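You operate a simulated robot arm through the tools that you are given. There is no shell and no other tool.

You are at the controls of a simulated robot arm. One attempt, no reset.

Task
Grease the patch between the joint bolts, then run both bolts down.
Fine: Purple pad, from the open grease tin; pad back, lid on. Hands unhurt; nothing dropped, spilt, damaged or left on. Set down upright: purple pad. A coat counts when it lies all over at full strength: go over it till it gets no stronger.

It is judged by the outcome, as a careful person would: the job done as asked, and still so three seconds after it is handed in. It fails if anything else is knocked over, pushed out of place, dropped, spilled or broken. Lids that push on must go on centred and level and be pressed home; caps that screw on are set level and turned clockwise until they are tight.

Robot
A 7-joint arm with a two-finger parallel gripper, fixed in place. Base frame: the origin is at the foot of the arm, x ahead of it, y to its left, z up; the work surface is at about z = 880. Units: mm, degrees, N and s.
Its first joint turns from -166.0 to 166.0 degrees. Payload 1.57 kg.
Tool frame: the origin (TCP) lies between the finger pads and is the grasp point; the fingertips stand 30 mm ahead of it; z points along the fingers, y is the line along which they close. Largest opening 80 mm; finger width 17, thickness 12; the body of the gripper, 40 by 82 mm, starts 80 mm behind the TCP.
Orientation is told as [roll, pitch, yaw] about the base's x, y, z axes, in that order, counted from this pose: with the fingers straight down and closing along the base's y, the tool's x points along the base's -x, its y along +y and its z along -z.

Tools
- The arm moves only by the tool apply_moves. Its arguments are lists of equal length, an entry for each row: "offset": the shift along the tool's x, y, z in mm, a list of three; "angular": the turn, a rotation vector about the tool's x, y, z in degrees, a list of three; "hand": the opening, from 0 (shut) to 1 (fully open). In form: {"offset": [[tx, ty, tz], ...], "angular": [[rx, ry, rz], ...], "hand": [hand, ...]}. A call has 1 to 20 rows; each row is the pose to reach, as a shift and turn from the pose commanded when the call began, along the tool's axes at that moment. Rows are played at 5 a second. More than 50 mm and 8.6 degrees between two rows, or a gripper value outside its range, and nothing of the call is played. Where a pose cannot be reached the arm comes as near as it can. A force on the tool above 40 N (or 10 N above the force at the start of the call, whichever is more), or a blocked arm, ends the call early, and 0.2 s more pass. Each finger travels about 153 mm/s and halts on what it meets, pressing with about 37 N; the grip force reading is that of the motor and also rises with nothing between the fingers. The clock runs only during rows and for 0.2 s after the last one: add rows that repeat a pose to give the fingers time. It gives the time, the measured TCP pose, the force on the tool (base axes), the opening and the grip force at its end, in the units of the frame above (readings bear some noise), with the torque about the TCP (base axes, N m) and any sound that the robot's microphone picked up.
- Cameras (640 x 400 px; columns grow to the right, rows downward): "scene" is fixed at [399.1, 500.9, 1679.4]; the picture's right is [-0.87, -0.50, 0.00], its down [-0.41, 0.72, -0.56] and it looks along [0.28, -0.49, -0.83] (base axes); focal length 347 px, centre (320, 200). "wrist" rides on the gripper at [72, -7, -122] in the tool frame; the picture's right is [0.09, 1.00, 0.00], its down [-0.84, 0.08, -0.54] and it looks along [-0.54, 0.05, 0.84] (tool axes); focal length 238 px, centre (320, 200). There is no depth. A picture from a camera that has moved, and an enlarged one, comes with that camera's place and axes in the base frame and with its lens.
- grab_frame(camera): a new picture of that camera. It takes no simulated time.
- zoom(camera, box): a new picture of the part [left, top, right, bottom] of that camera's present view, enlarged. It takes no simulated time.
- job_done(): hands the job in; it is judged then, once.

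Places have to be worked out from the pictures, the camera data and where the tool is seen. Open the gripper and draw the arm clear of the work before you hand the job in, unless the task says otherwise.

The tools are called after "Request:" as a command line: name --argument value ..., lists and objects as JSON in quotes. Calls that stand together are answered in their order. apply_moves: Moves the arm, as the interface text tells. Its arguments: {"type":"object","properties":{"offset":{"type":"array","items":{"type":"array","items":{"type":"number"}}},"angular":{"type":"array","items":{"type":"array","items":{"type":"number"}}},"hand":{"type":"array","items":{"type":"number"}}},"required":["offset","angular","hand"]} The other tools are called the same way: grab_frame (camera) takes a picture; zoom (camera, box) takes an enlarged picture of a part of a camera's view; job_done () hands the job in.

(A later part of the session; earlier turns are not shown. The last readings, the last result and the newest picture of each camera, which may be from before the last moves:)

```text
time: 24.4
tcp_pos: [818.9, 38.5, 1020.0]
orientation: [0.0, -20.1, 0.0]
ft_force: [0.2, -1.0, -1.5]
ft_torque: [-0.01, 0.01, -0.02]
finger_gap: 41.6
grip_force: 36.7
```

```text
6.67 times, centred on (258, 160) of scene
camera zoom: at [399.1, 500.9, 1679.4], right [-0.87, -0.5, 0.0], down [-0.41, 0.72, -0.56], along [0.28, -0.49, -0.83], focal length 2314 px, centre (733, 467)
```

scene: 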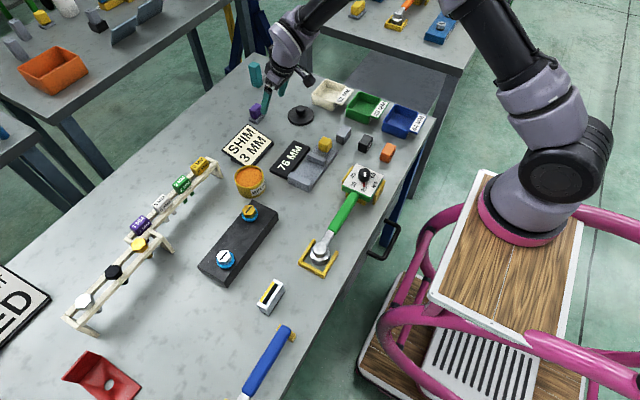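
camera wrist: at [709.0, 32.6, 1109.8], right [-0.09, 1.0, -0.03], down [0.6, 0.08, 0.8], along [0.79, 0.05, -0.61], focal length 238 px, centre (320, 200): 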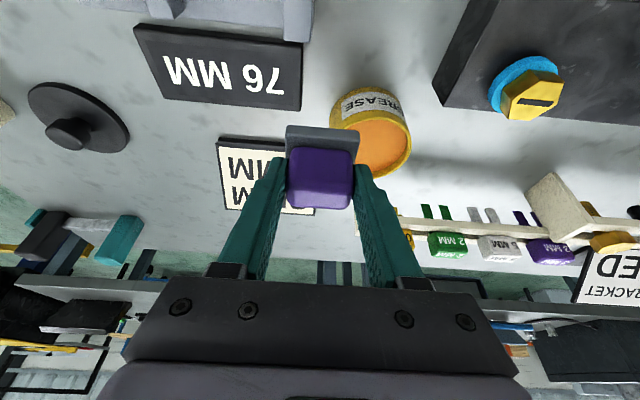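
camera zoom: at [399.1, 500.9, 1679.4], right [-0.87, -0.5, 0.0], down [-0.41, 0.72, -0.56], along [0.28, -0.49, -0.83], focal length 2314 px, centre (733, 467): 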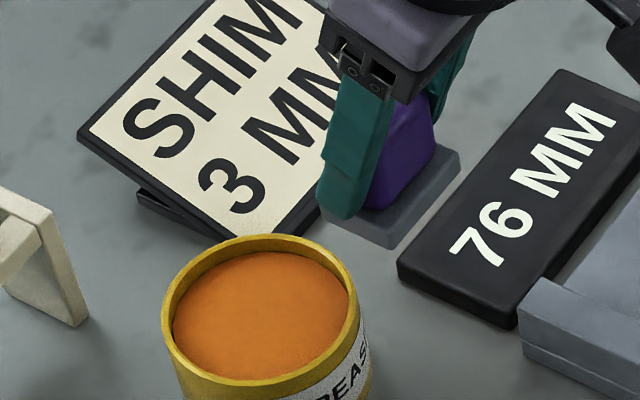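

The tin's rim is near z≈930 with centre about (859,87) and outer diameter about 78; the grease lies a few mm below the rim. I move the pad centred over it with its bottom about 13 mm above the rim.

Request:
apply_moves --offset '[[-6, 12, 10], [-12, 24, 20], [-18, 36, 30], [-23, 47, 40.3], [-23, 47, 40.3]]' --angular '[[0, 0, 0], [0, 0, 0], [0, 0, 0], [0, 0, 0], [0, 0, 0]]' --hand '[0, 0, 0, 0, 0]'

Request:
zoom --camera "wrist" --box '[240, 60, 400, 220]'

Request:
zoom --camera "scene" --box '[210, 140, 306, 200]'

```text
time: 25.6
tcp_pos: [854.8, 86.5, 990.2]
orientation: [0.0, -20.0, 0.0]
ft_force: [0.2, -0.6, -1.8]
ft_torque: [-0.03, 0.05, 0.01]
finger_gap: 41.9
grip_force: 37.1
```

```text
2.50 times, centred on (320, 140) of wrist
camera zoom: at [745.3, 79.7, 1079.5], right [-0.09, 1.0, -0.03], down [0.6, 0.08, 0.8], along [0.79, 0.05, -0.61], focal length 596 px, centre (320, 350)
```

zoom: 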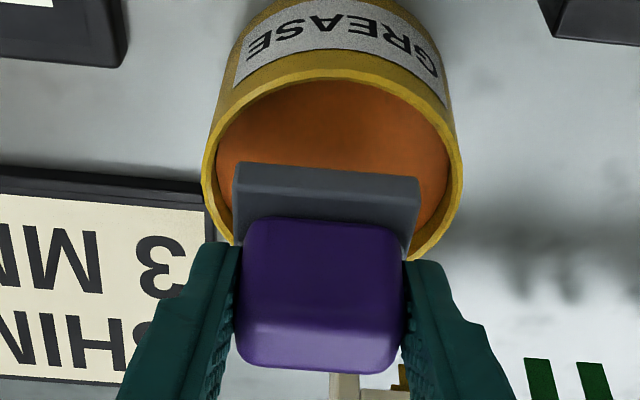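

```text
6.67 times, centred on (258, 170) of scene
camera zoom: at [399.1, 500.9, 1679.4], right [-0.87, -0.5, 0.0], down [-0.41, 0.72, -0.56], along [0.28, -0.49, -0.83], focal length 2314 px, centre (733, 400)
```

zoom: 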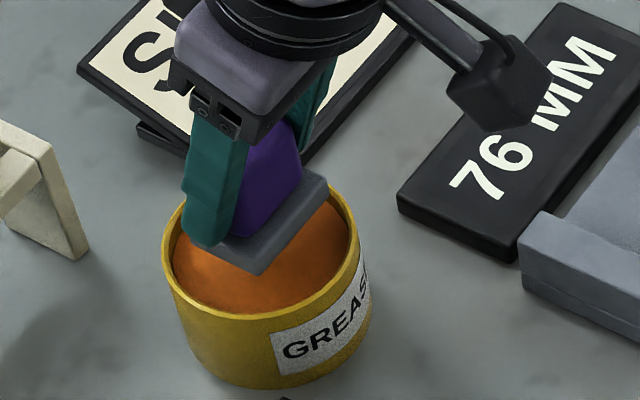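

Tin centre refines to about (861,87.7). I nudge the pad +2 mm in x and lower it so its bottom is about level with the rim, then check.

Request:
apply_moves --offset '[[-0.5, 0.5, 3], [1, 0.5, 7.5], [2.2, 0.5, 11.2], [3.5, 0.5, 14.9], [3.5, 0.5, 14.9]]' --angular '[[0, 0, 0], [0, 0, 0], [0, 0, 0], [0, 0, 0], [0, 0, 0]]' --hand '[0, 0, 0, 0, 0]'

Request:
zoom --camera "wrist" --box '[240, 60, 400, 220]'

Request:
zoom --camera "scene" --box '[218, 150, 282, 200]'

```text
time: 26.8
tcp_pos: [855.7, 86.2, 975.6]
orientation: [-0.1, -20.0, 0.0]
ft_force: [-0.2, -1.0, -2.2]
ft_torque: [0.0, -0.01, -0.02]
finger_gap: 41.5
grip_force: 36.8
```

```text
2.50 times, centred on (320, 140) of wrist
camera zoom: at [746.8, 79.8, 1065.3], right [-0.09, 1.0, -0.03], down [0.6, 0.08, 0.8], along [0.79, 0.05, -0.61], focal length 596 px, centre (320, 350)
```

zoom: 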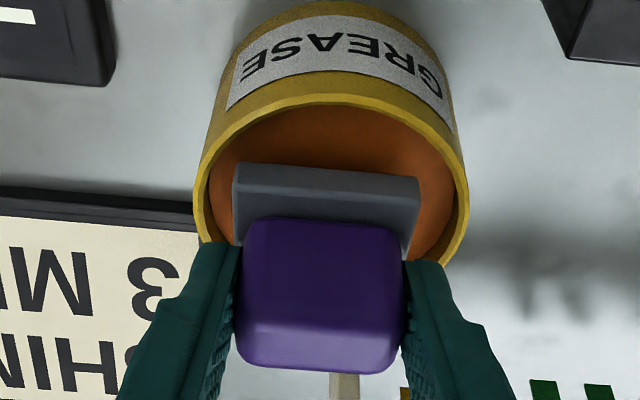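

```text
8.00 times, centred on (250, 175) of scene
camera zoom: at [399.1, 500.9, 1679.4], right [-0.87, -0.5, 0.0], down [-0.41, 0.72, -0.56], along [0.28, -0.49, -0.83], focal length 2777 px, centre (880, 400)
```

zoom: 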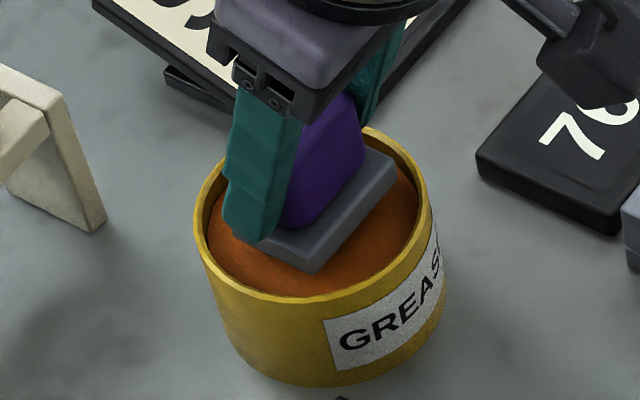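

Still no contact; the pad is inside the rim with about 5 mm corner clearance. I lower in small steps, watching the force.

Request:
apply_moves --offset '[[-0.7, 0.8, 2.3], [0.0, 0.8, 4.2], [0.0, 0.8, 4.2]]' --angular '[[0, 0, 0], [0, 0, 0], [0, 0, 0]]' --hand '[0, 0, 0]'

Request:
apply_moves --offset '[[0.35, 0, 0.95], [0.7, 0, 1.9], [0.7, 0, 1.9]]' --angular '[[0, 0, 0], [0, 0, 0], [0, 0, 0]]' --hand '[0, 0, 0]'

Request:
zoom --camera "scene" --box '[218, 150, 282, 200]'

Request:
zoom --camera "wrist" --box '[240, 60, 400, 220]'

```text
time: 27.6
tcp_pos: [858.9, 87.5, 971.3]
orientation: [0.0, -20.0, 0.0]
ft_force: [-0.6, -0.1, -2.2]
ft_torque: [-0.01, 0.02, -0.01]
finger_gap: 41.8
grip_force: 36.8
```

```text
time: 28.4
tcp_pos: [857.5, 85.9, 968.5]
orientation: [0.1, -20.1, 0.0]
ft_force: [0.4, 0.2, -1.2]
ft_torque: [0.0, -0.01, 0.01]
finger_gap: 41.8
grip_force: 36.9
```

```text
8.00 times, centred on (250, 175) of scene
camera zoom: at [399.1, 500.9, 1679.4], right [-0.87, -0.5, 0.0], down [-0.41, 0.72, -0.56], along [0.28, -0.49, -0.83], focal length 2777 px, centre (880, 400)
```

zoom: 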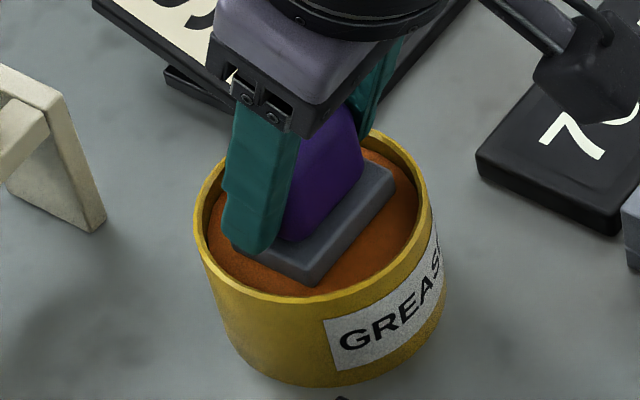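

```text
2.50 times, centred on (320, 140) of wrist
camera zoom: at [748.0, 80.9, 1058.8], right [-0.09, 1.0, -0.03], down [0.6, 0.08, 0.8], along [0.79, 0.05, -0.61], focal length 596 px, centre (320, 350)
```

zoom: 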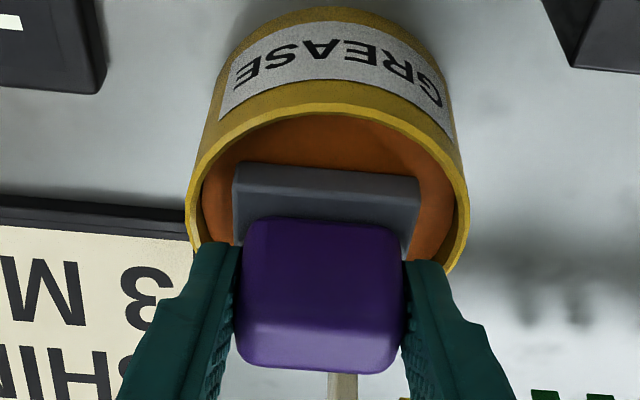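

Request:
apply_moves --offset '[[0.35, 0, 0.95], [0.7, 0, 1.9], [0.7, 0, 1.9]]' --angular '[[0, 0, 0], [0, 0, 0], [0, 0, 0]]' --hand '[0, 0, 0]'

Request:
zoom --camera "scene" --box '[218, 150, 282, 200]'

```text
time: 29.2
tcp_pos: [856.4, 87.3, 968.6]
orientation: [0.1, -20.2, 0.1]
ft_force: [-2.5, -0.5, 18.1]
ft_torque: [0.19, 0.31, 0.0]
finger_gap: 41.6
grip_force: 36.4
```

```text
8.00 times, centred on (250, 175) of scene
camera zoom: at [399.1, 500.9, 1679.4], right [-0.87, -0.5, 0.0], down [-0.41, 0.72, -0.56], along [0.28, -0.49, -0.83], focal length 2777 px, centre (880, 400)
```

zoom: 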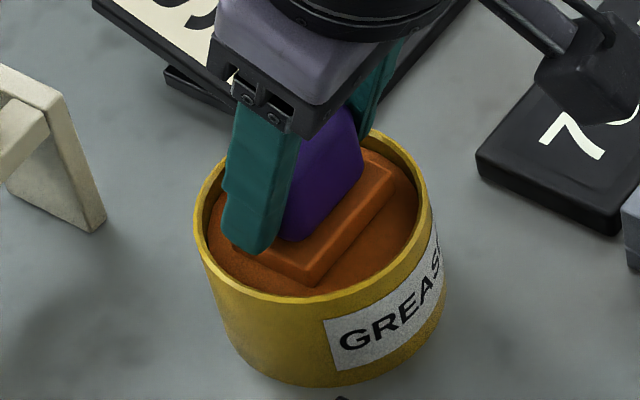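

Contact at 18 N and the pad's sole turned orange, so it's loaded. I lift straight out and carry it over to the middle of the block, staying above the bolt heads.

Request:
apply_moves --offset '[[-1.4, 0, -3.8], [-5.1, 0, -14.1], [-10.3, 0, -28.2], [-15.4, 0, -42.3], [-18.1, 0, -49.8], [-10.3, 14.7, -52.6], [0.2, 34.3, -56.5], [10.6, 53.9, -60.3], [21.1, 73.4, -64.1], [31.6, 93, -67.9], [42, 112.6, -71.7], [52.5, 132.2, -75.5], [60.3, 147, -78.3], [67.4, 160, -80.9], [69, 163.2, -81.5], [69, 163.2, -81.5]]' --angular '[[0, 0, 0], [0, 0, 0], [0, 0, 0], [0, 0, 0], [0, 0, 0], [0, 0, 0], [0, 0, 0], [0, 0, 0], [0, 0, 0], [0, 0, 0], [0, 0, 0], [0, 0, 0], [0, 0, 0], [0, 0, 0], [0, 0, 0], [0, 0, 0]]' --hand '[0, 0, 0, 0, 0, 0, 0, 0, 0, 0, 0, 0, 0, 0, 0, 0]'

Request:
grab_frame --camera "wrist"

Request:
zoom --camera "scene" --box '[190, 180, 310, 290]'

```text
time: 32.6
tcp_pos: [766.0, 250.7, 1019.7]
orientation: [0.0, -20.0, 0.0]
ft_force: [-0.5, -0.4, -1.4]
ft_torque: [-0.01, -0.01, -0.01]
finger_gap: 41.8
grip_force: 36.8
```

```text
taken
camera wrist: at [655.4, 244.3, 1110.0], right [-0.09, 1.0, -0.03], down [0.6, 0.08, 0.8], along [0.79, 0.05, -0.61], focal length 238 px, centre (320, 200)
```

wrist: 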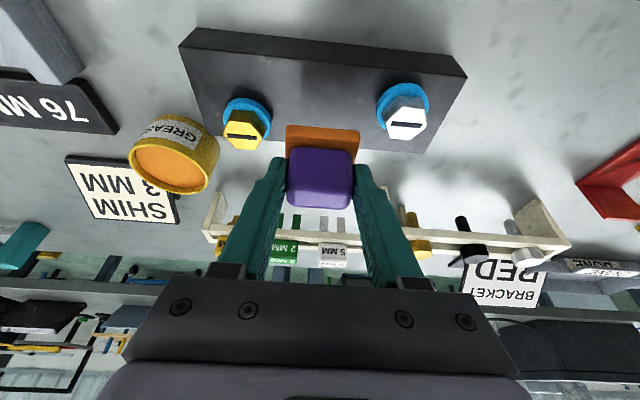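

```text
3.64 times, centred on (250, 235) of scene
camera zoom: at [399.1, 500.9, 1679.4], right [-0.87, -0.5, 0.0], down [-0.41, 0.72, -0.56], along [0.28, -0.49, -0.83], focal length 1262 px, centre (574, 73)
```

zoom: 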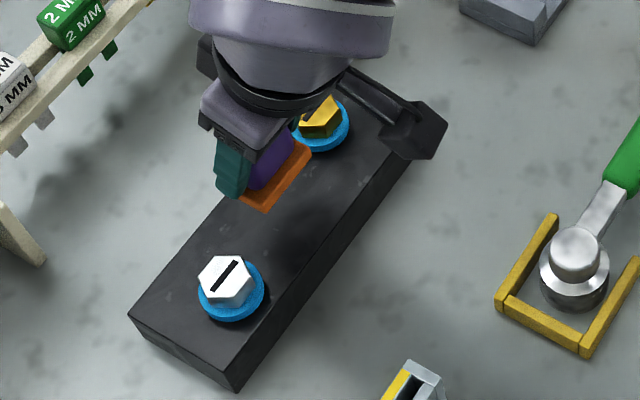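

The pad is loaded orange. I zoom to measure the bolts and their collars precisely from this pose before wiping.

Request:
zoom --camera "wrist" --box '[170, 20, 480, 165]'

Request:
zoom --camera "wrist" --box '[200, 80, 290, 160]'

Request:
zoom --camera "wrist" --box '[360, 70, 450, 150]'

```text
2.06 times, centred on (325, 92) of wrist
camera zoom: at [655.4, 244.3, 1110.0], right [-0.09, 1.0, -0.03], down [0.6, 0.08, 0.8], along [0.79, 0.05, -0.61], focal length 492 px, centre (310, 422)
```

zoom: 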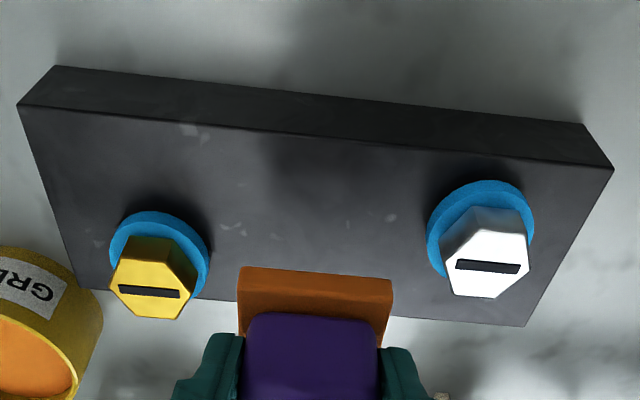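

```text
5.00 times, centred on (245, 120) of wrist
camera zoom: at [655.4, 244.3, 1110.0], right [-0.09, 1.0, -0.03], down [0.6, 0.08, 0.8], along [0.79, 0.05, -0.61], focal length 1192 px, centre (695, 600)
```

zoom: 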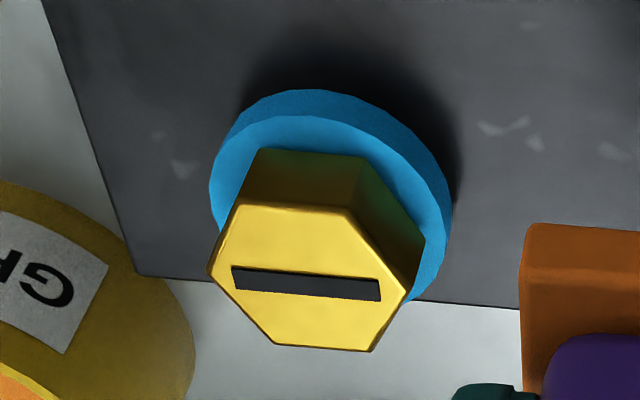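

```text
5.00 times, centred on (405, 110) of wrist
camera zoom: at [655.4, 244.3, 1110.0], right [-0.09, 1.0, -0.03], down [0.6, 0.08, 0.8], along [0.79, 0.05, -0.61], focal length 1192 px, centre (-105, 650)
```

zoom: 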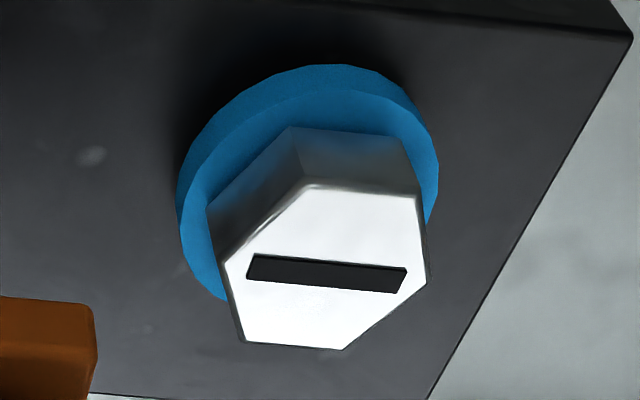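

The measurements: block top x 734–811, y 141–358; gold bolt (782,187), white bolt (758,313), collars 41 mm across and about 12 mm proud of the block, and head tops at z≈953. I lower the pad over the midpoint (770,250) to just above the surface.

Request:
apply_moves --offset '[[4, -1.5, 12], [8.5, -1.5, 24], [12.5, -1.5, 36], [15.5, -1.5, 44], [17, -1.5, 48.1], [17, -1.5, 48.1]]' --angular '[[0, 0, 0], [0, 0, 0], [0, 0, 0], [0, 0, 0], [0, 0, 0], [0, 0, 0]]' --hand '[0, 0, 0, 0, 0, 0]'

Request:
grab_frame --camera "wrist"

Request:
zoom --camera "scene" --box '[200, 195, 296, 275]'

```text
time: 34.0
tcp_pos: [765.0, 250.3, 968.2]
orientation: [0.0, -20.0, 0.1]
ft_force: [-0.3, -0.5, -1.9]
ft_torque: [0.02, -0.02, -0.02]
finger_gap: 41.6
grip_force: 37.3
```

```text
taken
camera wrist: at [655.8, 242.5, 1058.8], right [-0.09, 1.0, -0.03], down [0.6, 0.08, 0.8], along [0.79, 0.05, -0.61], focal length 238 px, centre (320, 200)
```

wrist: 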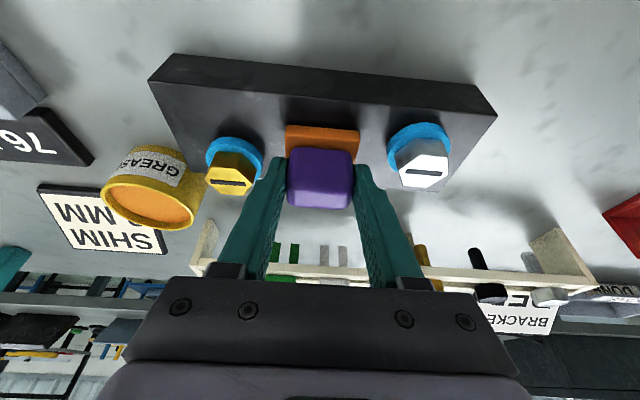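

```text
5.00 times, centred on (248, 235) of scene
camera zoom: at [399.1, 500.9, 1679.4], right [-0.87, -0.5, 0.0], down [-0.41, 0.72, -0.56], along [0.28, -0.49, -0.83], focal length 1736 px, centre (680, 25)
```

zoom: 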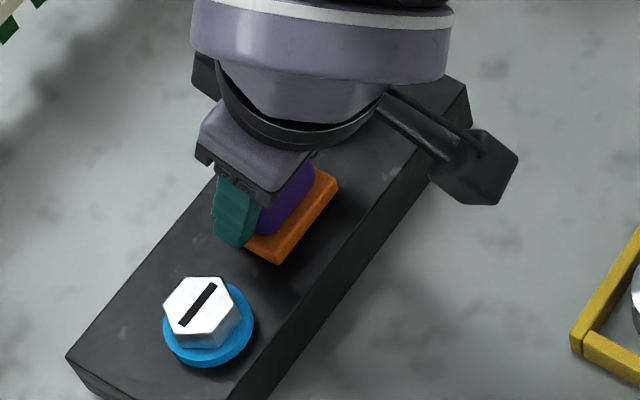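

Request:
apply_moves --offset '[[0.35, 0, 0.95], [0.7, 0, 1.9], [0.7, 0, 1.9]]' --angular '[[0, 0, 0], [0, 0, 0], [0, 0, 0]]' --hand '[0, 0, 0]'

```text
time: 34.8
tcp_pos: [764.8, 247.9, 967.1]
orientation: [0.0, -20.0, 0.0]
ft_force: [-0.3, -0.4, 2.5]
ft_torque: [0.02, 0.07, 0.03]
finger_gap: 41.5
grip_force: 37.0
```

Light contact (about 4 N) at the block. I press slightly and make short strokes in y around the centre, then look at what colour is left.

Request:
apply_moves --offset '[[0.2, 0, 0.5], [0.2, -4, 0.5], [0.2, -8, 0.5], [0.2, -4, 0.5], [0.2, 0, 0.5], [0.2, 4, 0.5], [0.2, 8, 0.5], [0.2, 4, 0.5], [0.2, 0, 0.5]]' --angular '[[0, 0, 0], [0, 0, 0], [0, 0, 0], [0, 0, 0], [0, 0, 0], [0, 0, 0], [0, 0, 0], [0, 0, 0], [0, 0, 0]]' --hand '[0, 0, 0, 0, 0, 0, 0, 0, 0]'

Request:
zoom --camera "wrist" --box '[180, 50, 460, 215]'

Request:
zoom --camera "scene" --box '[200, 195, 296, 275]'

```text
time: 36.8
tcp_pos: [764.4, 249.4, 966.8]
orientation: [0.0, -20.0, 0.1]
ft_force: [-1.5, 1.7, 3.7]
ft_torque: [0.28, -0.04, 0.02]
finger_gap: 41.7
grip_force: 37.3
```

```text
2.29 times, centred on (320, 132) of wrist
camera zoom: at [654.9, 242.8, 1056.7], right [-0.09, 1.0, -0.03], down [0.6, 0.08, 0.8], along [0.79, 0.05, -0.61], focal length 545 px, centre (320, 354)
```

zoom: 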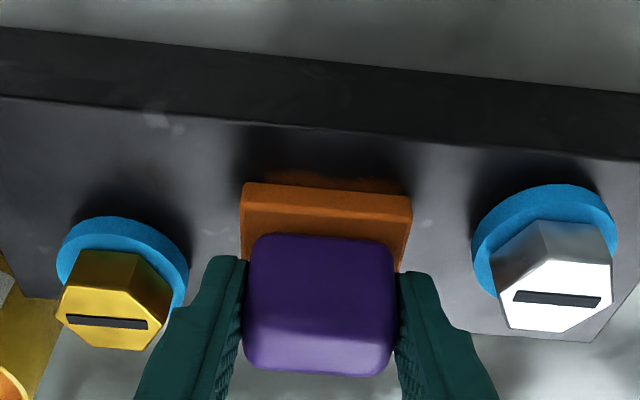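

```text
5.00 times, centred on (248, 235) of scene
camera zoom: at [399.1, 500.9, 1679.4], right [-0.87, -0.5, 0.0], down [-0.41, 0.72, -0.56], along [0.28, -0.49, -0.83], focal length 1736 px, centre (680, 25)
```

zoom: 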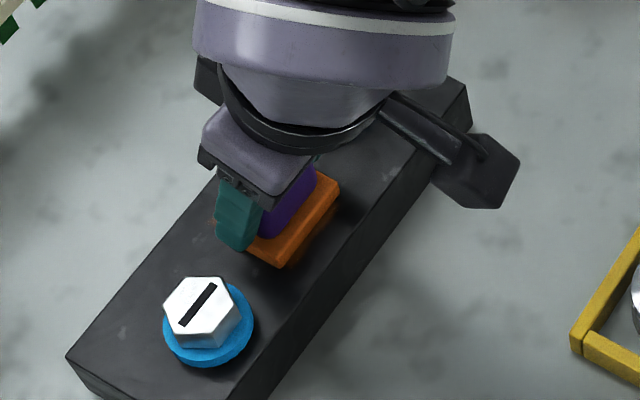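

A smear shows at the pad's edges, so the coat is registering. I lift off to see the coated area.

Request:
apply_moves --offset '[[-4, 0, -11], [-10.3, 0, -28.2], [-18, 0, -49.5], [-18, 0, -49.5]]' --angular '[[0, 0, 0], [0, 0, 0], [0, 0, 0], [0, 0, 0]]' --hand '[0, 0, 0, 0]'

Request:
zoom --camera "wrist" --box '[170, 20, 480, 165]'

Request:
zoom --camera "scene" --box '[200, 195, 296, 275]'

```text
time: 37.8
tcp_pos: [765.3, 248.7, 1018.9]
orientation: [0.0, -20.0, 0.1]
ft_force: [-0.3, 0.2, -1.4]
ft_torque: [0.0, -0.02, 0.02]
finger_gap: 41.5
grip_force: 36.8
```

```text
2.06 times, centred on (325, 92) of wrist
camera zoom: at [656.1, 242.3, 1109.3], right [-0.09, 1.0, -0.03], down [0.6, 0.08, 0.8], along [0.79, 0.05, -0.61], focal length 492 px, centre (310, 422)
```

zoom: 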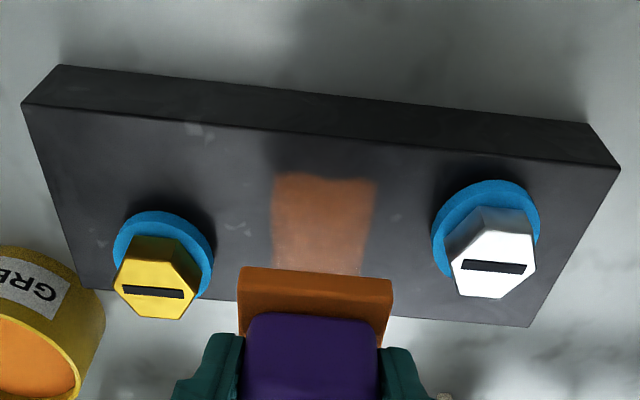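

```text
5.00 times, centred on (248, 235) of scene
camera zoom: at [399.1, 500.9, 1679.4], right [-0.87, -0.5, 0.0], down [-0.41, 0.72, -0.56], along [0.28, -0.49, -0.83], focal length 1736 px, centre (680, 25)
```

zoom: 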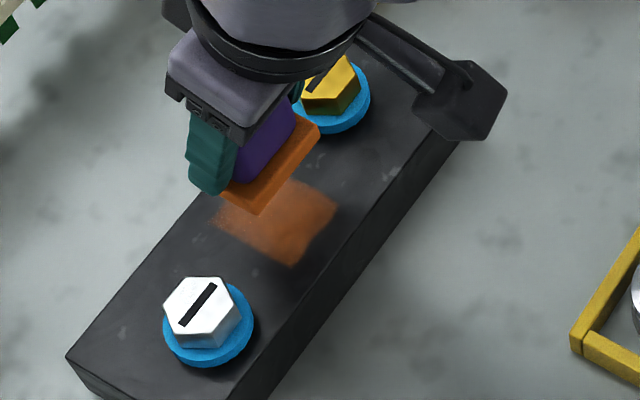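

The patch shows itself: the coat lies in y≈230–269 and x from about 748 to 795+, faint so far. I go back down and stroke the pad in x across the whole depth of the patch.

Request:
apply_moves --offset '[[6, 0, 16.5], [12, 0, 33], [16, 0, 44], [18.1, 0, 49.7], [18.1, 0, 49.7]]' --angular '[[0, 0, 0], [0, 0, 0], [0, 0, 0], [0, 0, 0], [0, 0, 0]]' --hand '[0, 0, 0, 0, 0]'

Request:
apply_moves --offset '[[-5.6, -2, 2.1], [-11.3, -4, 4.1], [-16.9, -4, 6.2], [-11.3, -4, 4.1], [-5.6, -4, 2.1], [0, -4, 0], [5.6, -4, -2.1], [11.3, -4, -4.1], [15, -4, -5.5], [15, 0, -5.5], [15, 4, -5.5], [9.4, 4, -3.4], [3.8, 4, -1.4], [-1.9, 4, 0.7], [-7.5, 4, 2.7], [-13.2, 4, 4.8], [-16.9, 4, 6.2], [-11.3, 0, 4.1], [-5.6, 0, 2.1], [0, 0, 0]]' --angular '[[0, 0, 0], [0, 0, 0], [0, 0, 0], [0, 0, 0], [0, 0, 0], [0, 0, 0], [0, 0, 0], [0, 0, 0], [0, 0, 0], [0, 0, 0], [0, 0, 0], [0, 0, 0], [0, 0, 0], [0, 0, 0], [0, 0, 0], [0, 0, 0], [0, 0, 0], [0, 0, 0], [0, 0, 0], [0, 0, 0]]' --hand '[0, 0, 0, 0, 0, 0, 0, 0, 0, 0, 0, 0, 0, 0, 0, 0, 0, 0, 0, 0]'

Request:
zoom --camera "wrist" --box '[180, 50, 460, 215]'

Request:
zoom --camera "scene" --box '[200, 195, 296, 275]'

```text
time: 39.0
tcp_pos: [764.9, 250.1, 966.9]
orientation: [0.1, -19.9, 0.1]
ft_force: [-1.2, -0.6, 4.7]
ft_torque: [0.07, 0.06, 0.01]
finger_gap: 41.6
grip_force: 37.0
```

```text
time: 43.2
tcp_pos: [765.4, 248.6, 966.5]
orientation: [0.0, -20.1, 0.0]
ft_force: [2.1, -1.0, 7.8]
ft_torque: [0.13, -0.18, -0.04]
finger_gap: 41.6
grip_force: 37.3
```

```text
2.29 times, centred on (320, 132) of wrist
camera zoom: at [655.2, 241.9, 1056.5], right [-0.09, 1.0, -0.03], down [0.6, 0.08, 0.8], along [0.79, 0.05, -0.6], focal length 545 px, centre (320, 354)
```

zoom: 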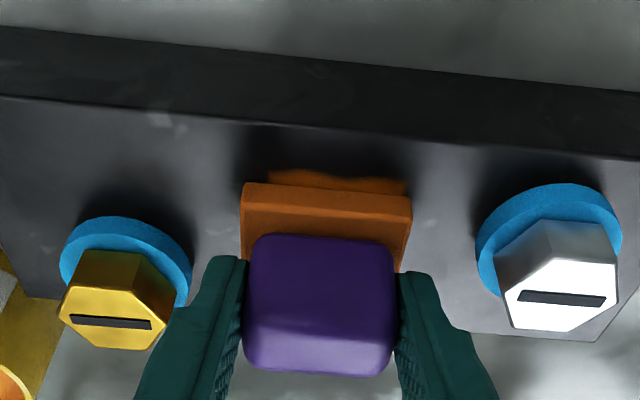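

```text
5.00 times, centred on (248, 235) of scene
camera zoom: at [399.1, 500.9, 1679.4], right [-0.87, -0.5, 0.0], down [-0.41, 0.72, -0.56], along [0.28, -0.49, -0.83], focal length 1736 px, centre (680, 25)
```

zoom: 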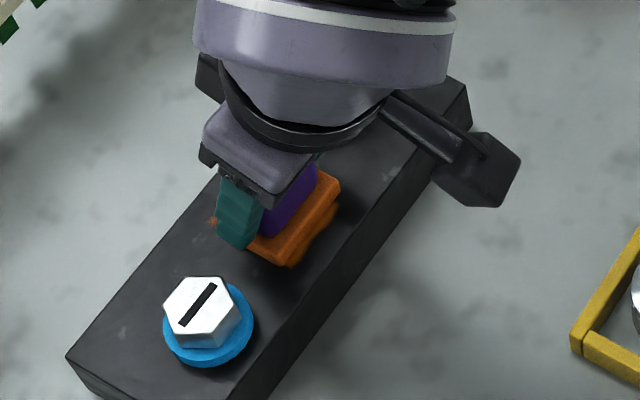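

The coat in front of the pad is stronger now. I lift to see the whole patch.

Request:
apply_moves --offset '[[-4, 0, -11], [-10.3, 0, -28.2], [-18.1, 0, -49.7], [-18.1, 0, -49.7]]' --angular '[[0, 0, 0], [0, 0, 0], [0, 0, 0], [0, 0, 0]]' --hand '[0, 0, 0, 0]'

Request:
zoom --camera "wrist" --box '[240, 70, 400, 150]'

Request:
zoom --camera "scene" --box '[200, 195, 296, 275]'

```text
time: 44.2
tcp_pos: [766.5, 247.3, 1020.1]
orientation: [0.0, -20.0, 0.0]
ft_force: [0.6, 0.7, -2.5]
ft_torque: [-0.04, 0.01, -0.01]
finger_gap: 41.8
grip_force: 37.1
```

```text
4.00 times, centred on (320, 110) of wrist
camera zoom: at [656.5, 242.4, 1110.1], right [-0.09, 1.0, -0.03], down [0.6, 0.08, 0.8], along [0.79, 0.05, -0.61], focal length 953 px, centre (320, 560)
```

zoom: 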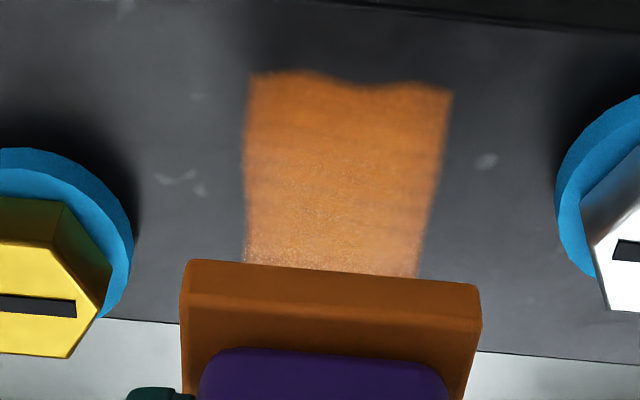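

```text
5.00 times, centred on (248, 235) of scene
camera zoom: at [399.1, 500.9, 1679.4], right [-0.87, -0.5, 0.0], down [-0.41, 0.72, -0.56], along [0.28, -0.49, -0.83], focal length 1736 px, centre (680, 25)
```

zoom: 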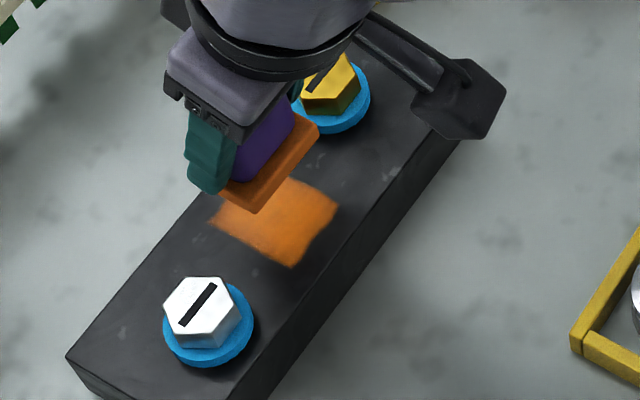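

The coat is stronger but still uneven towards the far side (x≈790). I go down again and make a second, fuller set of strokes.

Request:
apply_moves --offset '[[6, 0, 16.5], [12, 0, 33], [16, 0, 44], [18.2, 0, 50.0], [18.2, 0, 50.0]]' --angular '[[0, 0, 0], [0, 0, 0], [0, 0, 0], [0, 0, 0], [0, 0, 0]]' --hand '[0, 0, 0, 0, 0]'

Request:
apply_moves --offset '[[-6.6, -2, 2.4], [-13.2, -4, 4.8], [-18.8, -4, 6.8], [-18.8, 0, 6.8], [-18.8, 4, 6.8], [-13.2, 4, 4.8], [-6.6, 4, 2.4], [0, 4, 0], [6.6, 4, -2.4], [13.2, 4, -4.8], [15, 0, -5.5], [15, -4, -5.5], [9.4, -4, -3.4], [2.8, -4, -1], [-3.8, -4, 1.4], [-10.3, -4, 3.8], [-16.9, -2, 6.2], [-18.8, 0, 6.8], [-9.4, 0, 3.4], [0, 0, 0]]' --angular '[[0, 0, 0], [0, 0, 0], [0, 0, 0], [0, 0, 0], [0, 0, 0], [0, 0, 0], [0, 0, 0], [0, 0, 0], [0, 0, 0], [0, 0, 0], [0, 0, 0], [0, 0, 0], [0, 0, 0], [0, 0, 0], [0, 0, 0], [0, 0, 0], [0, 0, 0], [0, 0, 0], [0, 0, 0], [0, 0, 0]]' --hand '[0, 0, 0, 0, 0, 0, 0, 0, 0, 0, 0, 0, 0, 0, 0, 0, 0, 0, 0, 0]'

Request:
apply_moves --offset '[[-4, 0, -11], [-10.3, 0, -28.2], [-18.2, 0, -50.0], [-18.2, 0, -50.0]]' --angular '[[0, 0, 0], [0, 0, 0], [0, 0, 0], [0, 0, 0]]' --hand '[0, 0, 0, 0]'

Request:
zoom --camera "wrist" --box '[240, 70, 400, 150]'

Request:
zoom --camera "scene" --box '[200, 195, 296, 275]'

```text
time: 45.4
tcp_pos: [765.2, 248.5, 966.9]
orientation: [0.1, -20.1, 0.0]
ft_force: [-0.9, -0.5, 8.5]
ft_torque: [-0.03, 0.14, 0.02]
finger_gap: 41.8
grip_force: 36.6
```

```text
time: 49.6
tcp_pos: [765.4, 249.2, 966.0]
orientation: [0.1, -20.1, 0.0]
ft_force: [5.3, -0.7, 17.4]
ft_torque: [0.0, -0.2, 0.03]
finger_gap: 41.6
grip_force: 37.6
```

```text
time: 50.6
tcp_pos: [764.6, 249.7, 1018.0]
orientation: [0.0, -20.0, 0.1]
ft_force: [0.5, 0.1, -2.3]
ft_torque: [0.04, -0.02, 0.01]
finger_gap: 41.6
grip_force: 36.8
```

```text
4.00 times, centred on (320, 110) of wrist
camera zoom: at [655.5, 243.7, 1108.7], right [-0.09, 1.0, -0.03], down [0.6, 0.08, 0.8], along [0.79, 0.05, -0.61], focal length 953 px, centre (320, 560)
```

zoom: 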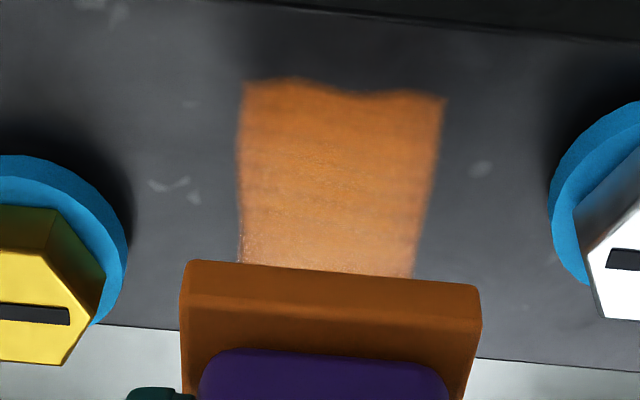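

```text
5.00 times, centred on (248, 235) of scene
camera zoom: at [399.1, 500.9, 1679.4], right [-0.87, -0.5, 0.0], down [-0.41, 0.72, -0.56], along [0.28, -0.49, -0.83], focal length 1736 px, centre (680, 25)
```

zoom: 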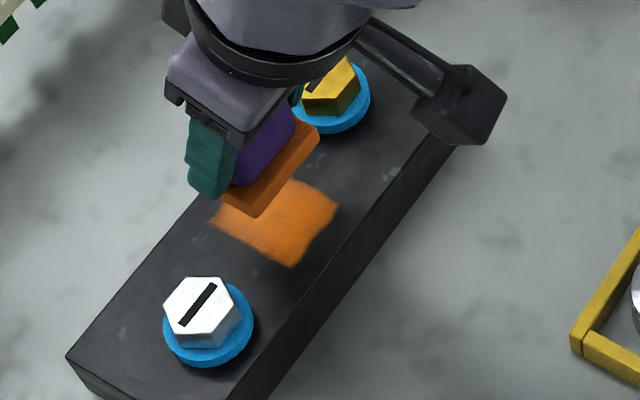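

The strength is increasing and nothing is outside the patch. I shift the hand 60 mm in +x so the pad no longer hides the far part, and look at the whole patch.

Request:
apply_moves --offset '[[-18.8, 0, 6.8], [-37.6, 0, 13.7], [-56.4, 0, 20.5], [-56.4, 0, 20.5]]' --angular '[[0, 0, 0], [0, 0, 0], [0, 0, 0], [0, 0, 0]]' --hand '[0, 0, 0, 0]'

Request:
grab_frame --camera "wrist"

Request:
zoom --camera "wrist" --box '[240, 20, 400, 120]'

Request:
zoom --camera "scene" --box '[215, 210, 279, 250]'

```text
time: 51.6
tcp_pos: [824.9, 247.8, 1017.0]
orientation: [0.1, -20.0, 0.0]
ft_force: [0.6, 0.1, -1.4]
ft_torque: [0.01, -0.01, -0.01]
finger_gap: 41.5
grip_force: 36.7
```

```text
taken
camera wrist: at [715.8, 242.2, 1108.2], right [-0.09, 1.0, -0.03], down [0.6, 0.08, 0.8], along [0.79, 0.05, -0.61], focal length 238 px, centre (320, 200)
```

wrist: 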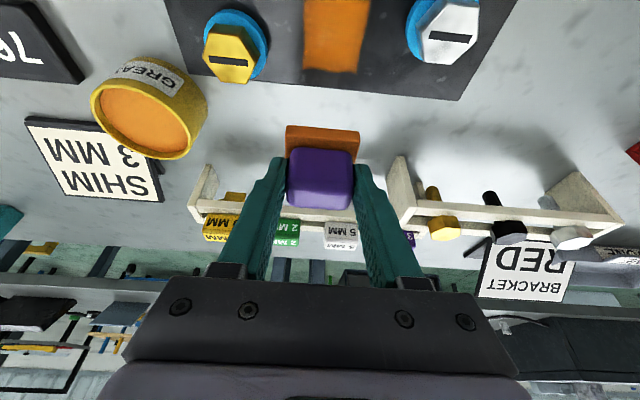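

```text
4.00 times, centred on (320, 70) of wrist
camera zoom: at [715.8, 242.2, 1108.2], right [-0.09, 1.0, -0.03], down [0.6, 0.08, 0.8], along [0.79, 0.05, -0.61], focal length 953 px, centre (320, 720)
```

zoom: 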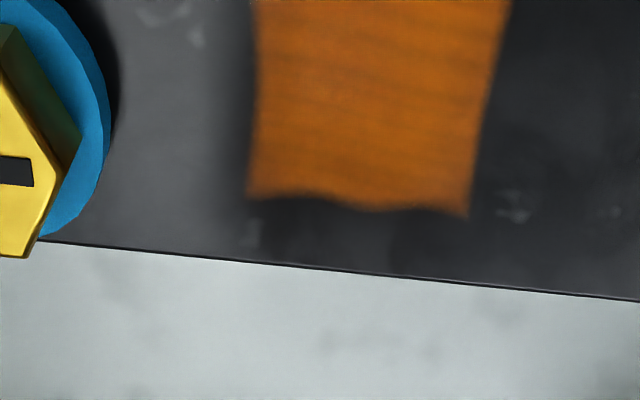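

```text
10.00 times, centred on (247, 230) of scene
camera zoom: at [399.1, 500.9, 1679.4], right [-0.87, -0.5, 0.0], down [-0.41, 0.72, -0.56], along [0.28, -0.49, -0.83], focal length 3472 px, centre (1050, -100)
```

zoom: 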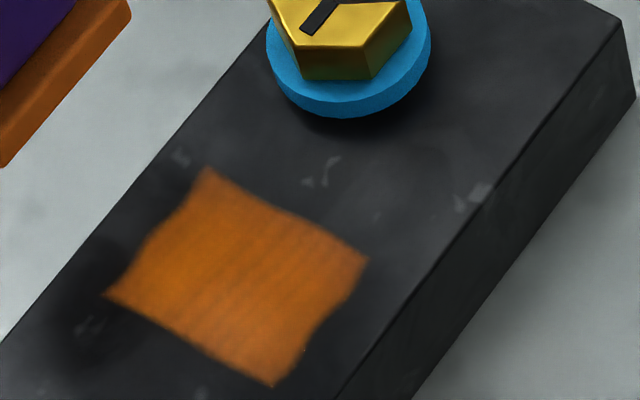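

The patch is fully covered, about 40×50 mm, with faint stripes. To be sure of full strength I reload the pad in the tin: traverse back over it first.

Request:
apply_moves --offset '[[-3, -16, 1.1], [-7.6, -40, 2.7], [-12.1, -64.7, 4.4], [-16.7, -89, 6], [-21.2, -113, 7.7], [-25.8, -137, 9.4], [-29, -155, 10.5], [-30.3, -161.7, 11], [-30.3, -161.7, 11]]' --angular '[[0, 0, 0], [0, 0, 0], [0, 0, 0], [0, 0, 0], [0, 0, 0], [0, 0, 0], [0, 0, 0], [0, 0, 0], [0, 0, 0]]' --hand '[0, 0, 0, 0, 0, 0, 0, 0, 0]'

Request:
apply_moves --offset '[[5, 0, 13.7], [10, 0, 27.4], [14, 0, 38.5], [15.9, 0, 43.7], [15.9, 0, 43.7]]' --angular '[[0, 0, 0], [0, 0, 0], [0, 0, 0], [0, 0, 0], [0, 0, 0]]' --hand '[0, 0, 0, 0, 0]'

Request:
zoom --camera "wrist" --box '[240, 60, 400, 220]'

Request:
zoom --camera "scene" --box '[218, 150, 282, 200]'

```text
time: 53.6
tcp_pos: [858.7, 86.7, 1017.6]
orientation: [0.1, -20.0, 0.0]
ft_force: [-0.3, -0.1, -1.7]
ft_torque: [0.0, -0.02, -0.04]
finger_gap: 41.6
grip_force: 36.7
```

```text
time: 54.8
tcp_pos: [859.3, 86.7, 972.4]
orientation: [0.0, -20.0, 0.0]
ft_force: [1.0, 0.1, -1.1]
ft_torque: [0.0, 0.0, -0.01]
finger_gap: 41.6
grip_force: 37.3
```

```text
2.50 times, centred on (320, 140) of wrist
camera zoom: at [748.5, 79.9, 1062.2], right [-0.09, 1.0, -0.03], down [0.6, 0.08, 0.8], along [0.79, 0.05, -0.61], focal length 596 px, centre (320, 350)
```

zoom: 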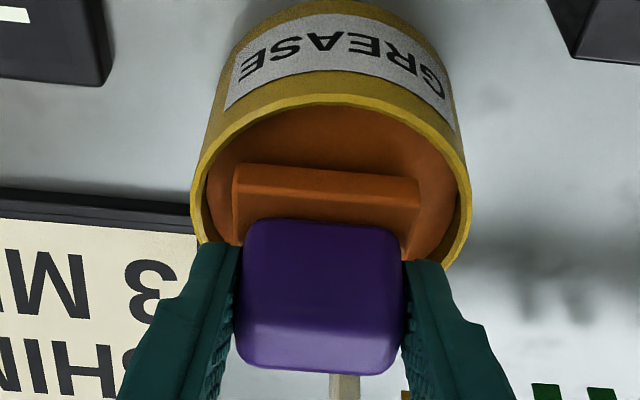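

```text
8.00 times, centred on (250, 175) of scene
camera zoom: at [399.1, 500.9, 1679.4], right [-0.87, -0.5, 0.0], down [-0.41, 0.72, -0.56], along [0.28, -0.49, -0.83], focal length 2777 px, centre (880, 400)
```

zoom: 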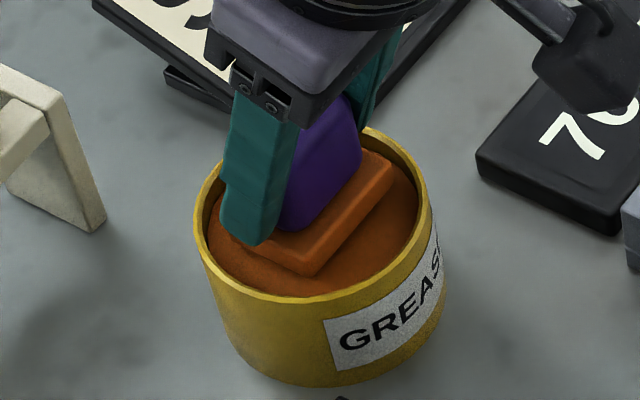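

Centred in the tin, tin unmoved. I lower the last 5 mm into the grease.

Request:
apply_moves --offset '[[0.7, 0, 1.9], [1.2, 0, 3.3], [1.7, 0, 4.7], [1.7, 0, 4.7]]' --angular '[[0, 0, 0], [0, 0, 0], [0, 0, 0], [0, 0, 0]]' --hand '[0, 0, 0, 0]'

Request:
zoom --camera "scene" --box '[218, 150, 282, 200]'

```text
time: 55.8
tcp_pos: [858.1, 87.8, 968.5]
orientation: [0.0, -20.0, 0.0]
ft_force: [-1.7, -0.3, 7.8]
ft_torque: [0.18, 0.08, 0.0]
finger_gap: 41.3
grip_force: 37.1
```

```text
8.00 times, centred on (250, 175) of scene
camera zoom: at [399.1, 500.9, 1679.4], right [-0.87, -0.5, 0.0], down [-0.41, 0.72, -0.56], along [0.28, -0.49, -0.83], focal length 2777 px, centre (880, 400)
```

zoom: 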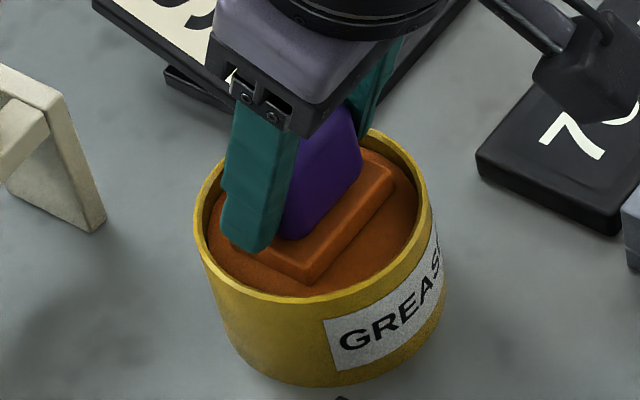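

Loaded again (about 9 N contact). I lift out and return over the patch.

Request:
apply_moves --offset '[[-1.4, 0, -3.8], [-5.1, 0, -14.1], [-10.3, 0, -28.2], [-15.4, 0, -42.3], [-17.6, 0, -48.4], [-9.8, 14.6, -51.2], [0.6, 34, -55], [11, 53.4, -58.8], [21.4, 72.8, -62.5], [31.8, 92.2, -66.3], [42.2, 111.6, -70.1], [52.6, 131, -73.9], [60.4, 145.5, -76.7], [67.3, 158.5, -79.3], [69, 161.7, -79.9], [69, 161.7, -79.9]]' --angular '[[0, 0, 0], [0, 0, 0], [0, 0, 0], [0, 0, 0], [0, 0, 0], [0, 0, 0], [0, 0, 0], [0, 0, 0], [0, 0, 0], [0, 0, 0], [0, 0, 0], [0, 0, 0], [0, 0, 0], [0, 0, 0], [0, 0, 0], [0, 0, 0]]' --hand '[0, 0, 0, 0, 0, 0, 0, 0, 0, 0, 0, 0, 0, 0, 0, 0]'

Request:
apply_moves --offset '[[6, 0, 16.5], [12, 0, 33], [16, 0, 44], [18.2, 0, 50.0], [18.2, 0, 50.0]]' --angular '[[0, 0, 0], [0, 0, 0], [0, 0, 0], [0, 0, 0], [0, 0, 0]]' --hand '[0, 0, 0, 0, 0]'

Request:
apply_moves --offset '[[-6.6, -2, 2.4], [-13.2, -4, 4.8], [-18.8, -4, 6.8], [-18.8, 0, 6.8], [-18.8, 4, 6.8], [-13.2, 4, 4.8], [-6.6, 4, 2.4], [0, 4, 0], [6.6, 4, -2.4], [13.2, 4, -4.8], [15, 0, -5.5], [15, -4, -5.5], [9.4, -4, -3.4], [2.8, -4, -1], [-3.8, -4, 1.4], [-10.3, -4, 3.8], [-16.9, -2, 6.2], [-18.8, 0, 6.8], [-9.4, 0, 3.4], [0, 0, 0]]' --angular '[[0, 0, 0], [0, 0, 0], [0, 0, 0], [0, 0, 0], [0, 0, 0], [0, 0, 0], [0, 0, 0], [0, 0, 0], [0, 0, 0], [0, 0, 0], [0, 0, 0], [0, 0, 0], [0, 0, 0], [0, 0, 0], [0, 0, 0], [0, 0, 0], [0, 0, 0], [0, 0, 0], [0, 0, 0], [0, 0, 0]]' --hand '[0, 0, 0, 0, 0, 0, 0, 0, 0, 0, 0, 0, 0, 0, 0, 0, 0, 0, 0, 0]'

Request:
apply_moves --offset '[[15, 2, -5.5], [15, -2, -5.5], [9.4, 0, -3.4], [2.8, 2, -1], [-3.8, 2, 1.4], [-10.3, 2, 3.8], [-16.9, 2, 6.2], [-18.8, 0, 6.8], [-18.8, -3, 6.8], [-12, -3, 4.4], [-6, -3, 2.2], [0, -3, 0], [6, -3, -2.2], [12, -3, -4.4], [15, 0, -5.5], [9.4, 3, -3.4], [2.8, 3, -1], [0, 0, 0], [-18.2, 0, -50.0], [-18.2, 0, -50.0]]' --angular '[[0, 0, 0], [0, 0, 0], [0, 0, 0], [0, 0, 0], [0, 0, 0], [0, 0, 0], [0, 0, 0], [0, 0, 0], [0, 0, 0], [0, 0, 0], [0, 0, 0], [0, 0, 0], [0, 0, 0], [0, 0, 0], [0, 0, 0], [0, 0, 0], [0, 0, 0], [0, 0, 0], [0, 0, 0], [0, 0, 0]]' --hand '[0, 0, 0, 0, 0, 0, 0, 0, 0, 0, 0, 0, 0, 0, 0, 0, 0, 0, 0, 0]'

```text
time: 59.2
tcp_pos: [765.6, 249.1, 1018.9]
orientation: [0.1, -20.1, 0.1]
ft_force: [-0.1, -0.7, -2.0]
ft_torque: [0.01, -0.01, 0.03]
finger_gap: 41.3
grip_force: 36.9
```

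```text
time: 60.4
tcp_pos: [765.6, 249.9, 966.6]
orientation: [0.0, -20.0, 0.0]
ft_force: [-0.7, -0.2, 2.7]
ft_torque: [0.09, -0.01, -0.02]
finger_gap: 41.5
grip_force: 37.1
```

```text
time: 64.6
tcp_pos: [767.0, 250.3, 966.9]
orientation: [0.1, -20.0, 0.1]
ft_force: [6.2, -0.3, 18.8]
ft_torque: [-0.01, -0.18, 0.04]
finger_gap: 41.6
grip_force: 36.7
```

```text
refused: row 19 steps farther than a row can; nothing moved
```

That last call was refused because the lift step was too long; nothing moved. I repeat the strokes with the lift split in two.

Request:
apply_moves --offset '[[7.5, 2, -2.8], [15, 2, -5.5], [15, -2, -5.5], [9.4, 0, -3.4], [2.8, 2, -1], [-3.8, 2, 1.4], [-10.3, 2, 3.8], [-16.9, 2, 6.2], [-18.8, 0, 6.8], [-18.8, -3, 6.8], [-12, -3, 4.4], [-6, -3, 2.2], [0, -3, 0], [6, -3, -2.2], [12, -3, -4.4], [9.4, 3, -3.4], [0, 0, 0], [-6, 0, -16.5], [-18.2, 0, -50.0], [-18.2, 0, -50.0]]' --angular '[[0, 0, 0], [0, 0, 0], [0, 0, 0], [0, 0, 0], [0, 0, 0], [0, 0, 0], [0, 0, 0], [0, 0, 0], [0, 0, 0], [0, 0, 0], [0, 0, 0], [0, 0, 0], [0, 0, 0], [0, 0, 0], [0, 0, 0], [0, 0, 0], [0, 0, 0], [0, 0, 0], [0, 0, 0], [0, 0, 0]]' --hand '[0, 0, 0, 0, 0, 0, 0, 0, 0, 0, 0, 0, 0, 0, 0, 0, 0, 0, 0, 0]'

Request:
apply_moves --offset '[[-18.8, 0, 6.8], [-37.6, 0, 13.7], [-56.4, 0, 20.5], [-56.4, 0, 20.5]]' --angular '[[0, 0, 0], [0, 0, 0], [0, 0, 0], [0, 0, 0]]' --hand '[0, 0, 0, 0]'

Request:
zoom --camera "wrist" --box '[240, 0, 400, 100]'

Request:
zoom --camera "scene" --box '[215, 210, 279, 250]'

```text
time: 68.8
tcp_pos: [764.6, 248.1, 1019.5]
orientation: [-0.1, -20.0, 0.1]
ft_force: [-0.4, 0.1, -2.2]
ft_torque: [-0.02, -0.02, -0.01]
finger_gap: 41.6
grip_force: 36.9
```

```text
time: 69.8
tcp_pos: [826.0, 249.4, 1017.7]
orientation: [0.0, -20.0, 0.0]
ft_force: [-0.5, -0.2, -1.9]
ft_torque: [-0.02, 0.0, -0.01]
finger_gap: 41.5
grip_force: 37.1
```

```text
4.00 times, centred on (320, 50) of wrist
camera zoom: at [716.1, 243.1, 1108.2], right [-0.09, 1.0, -0.03], down [0.6, 0.08, 0.8], along [0.79, 0.05, -0.61], focal length 953 px, centre (320, 800)
```

zoom: 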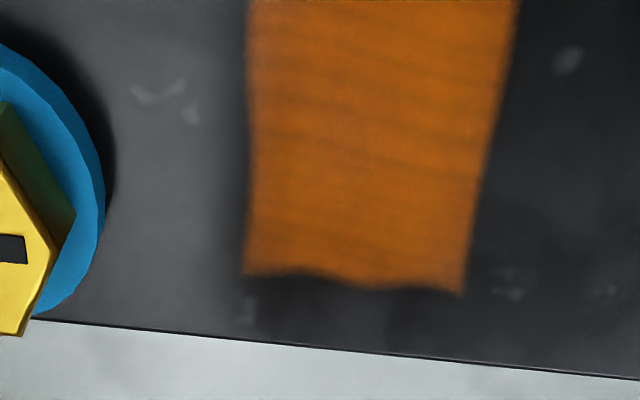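

```text
10.00 times, centred on (247, 230) of scene
camera zoom: at [399.1, 500.9, 1679.4], right [-0.87, -0.5, 0.0], down [-0.41, 0.72, -0.56], along [0.28, -0.49, -0.83], focal length 3472 px, centre (1050, -100)
```

zoom: 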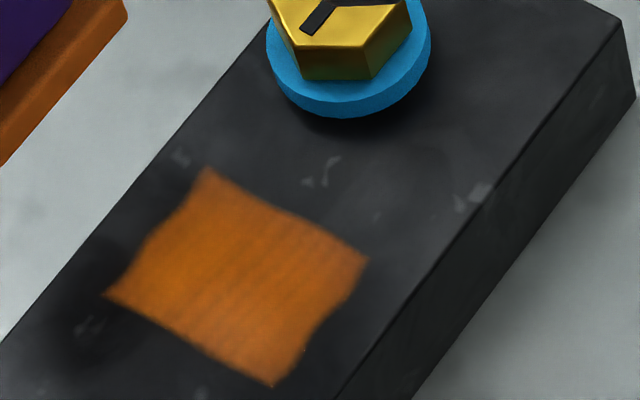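

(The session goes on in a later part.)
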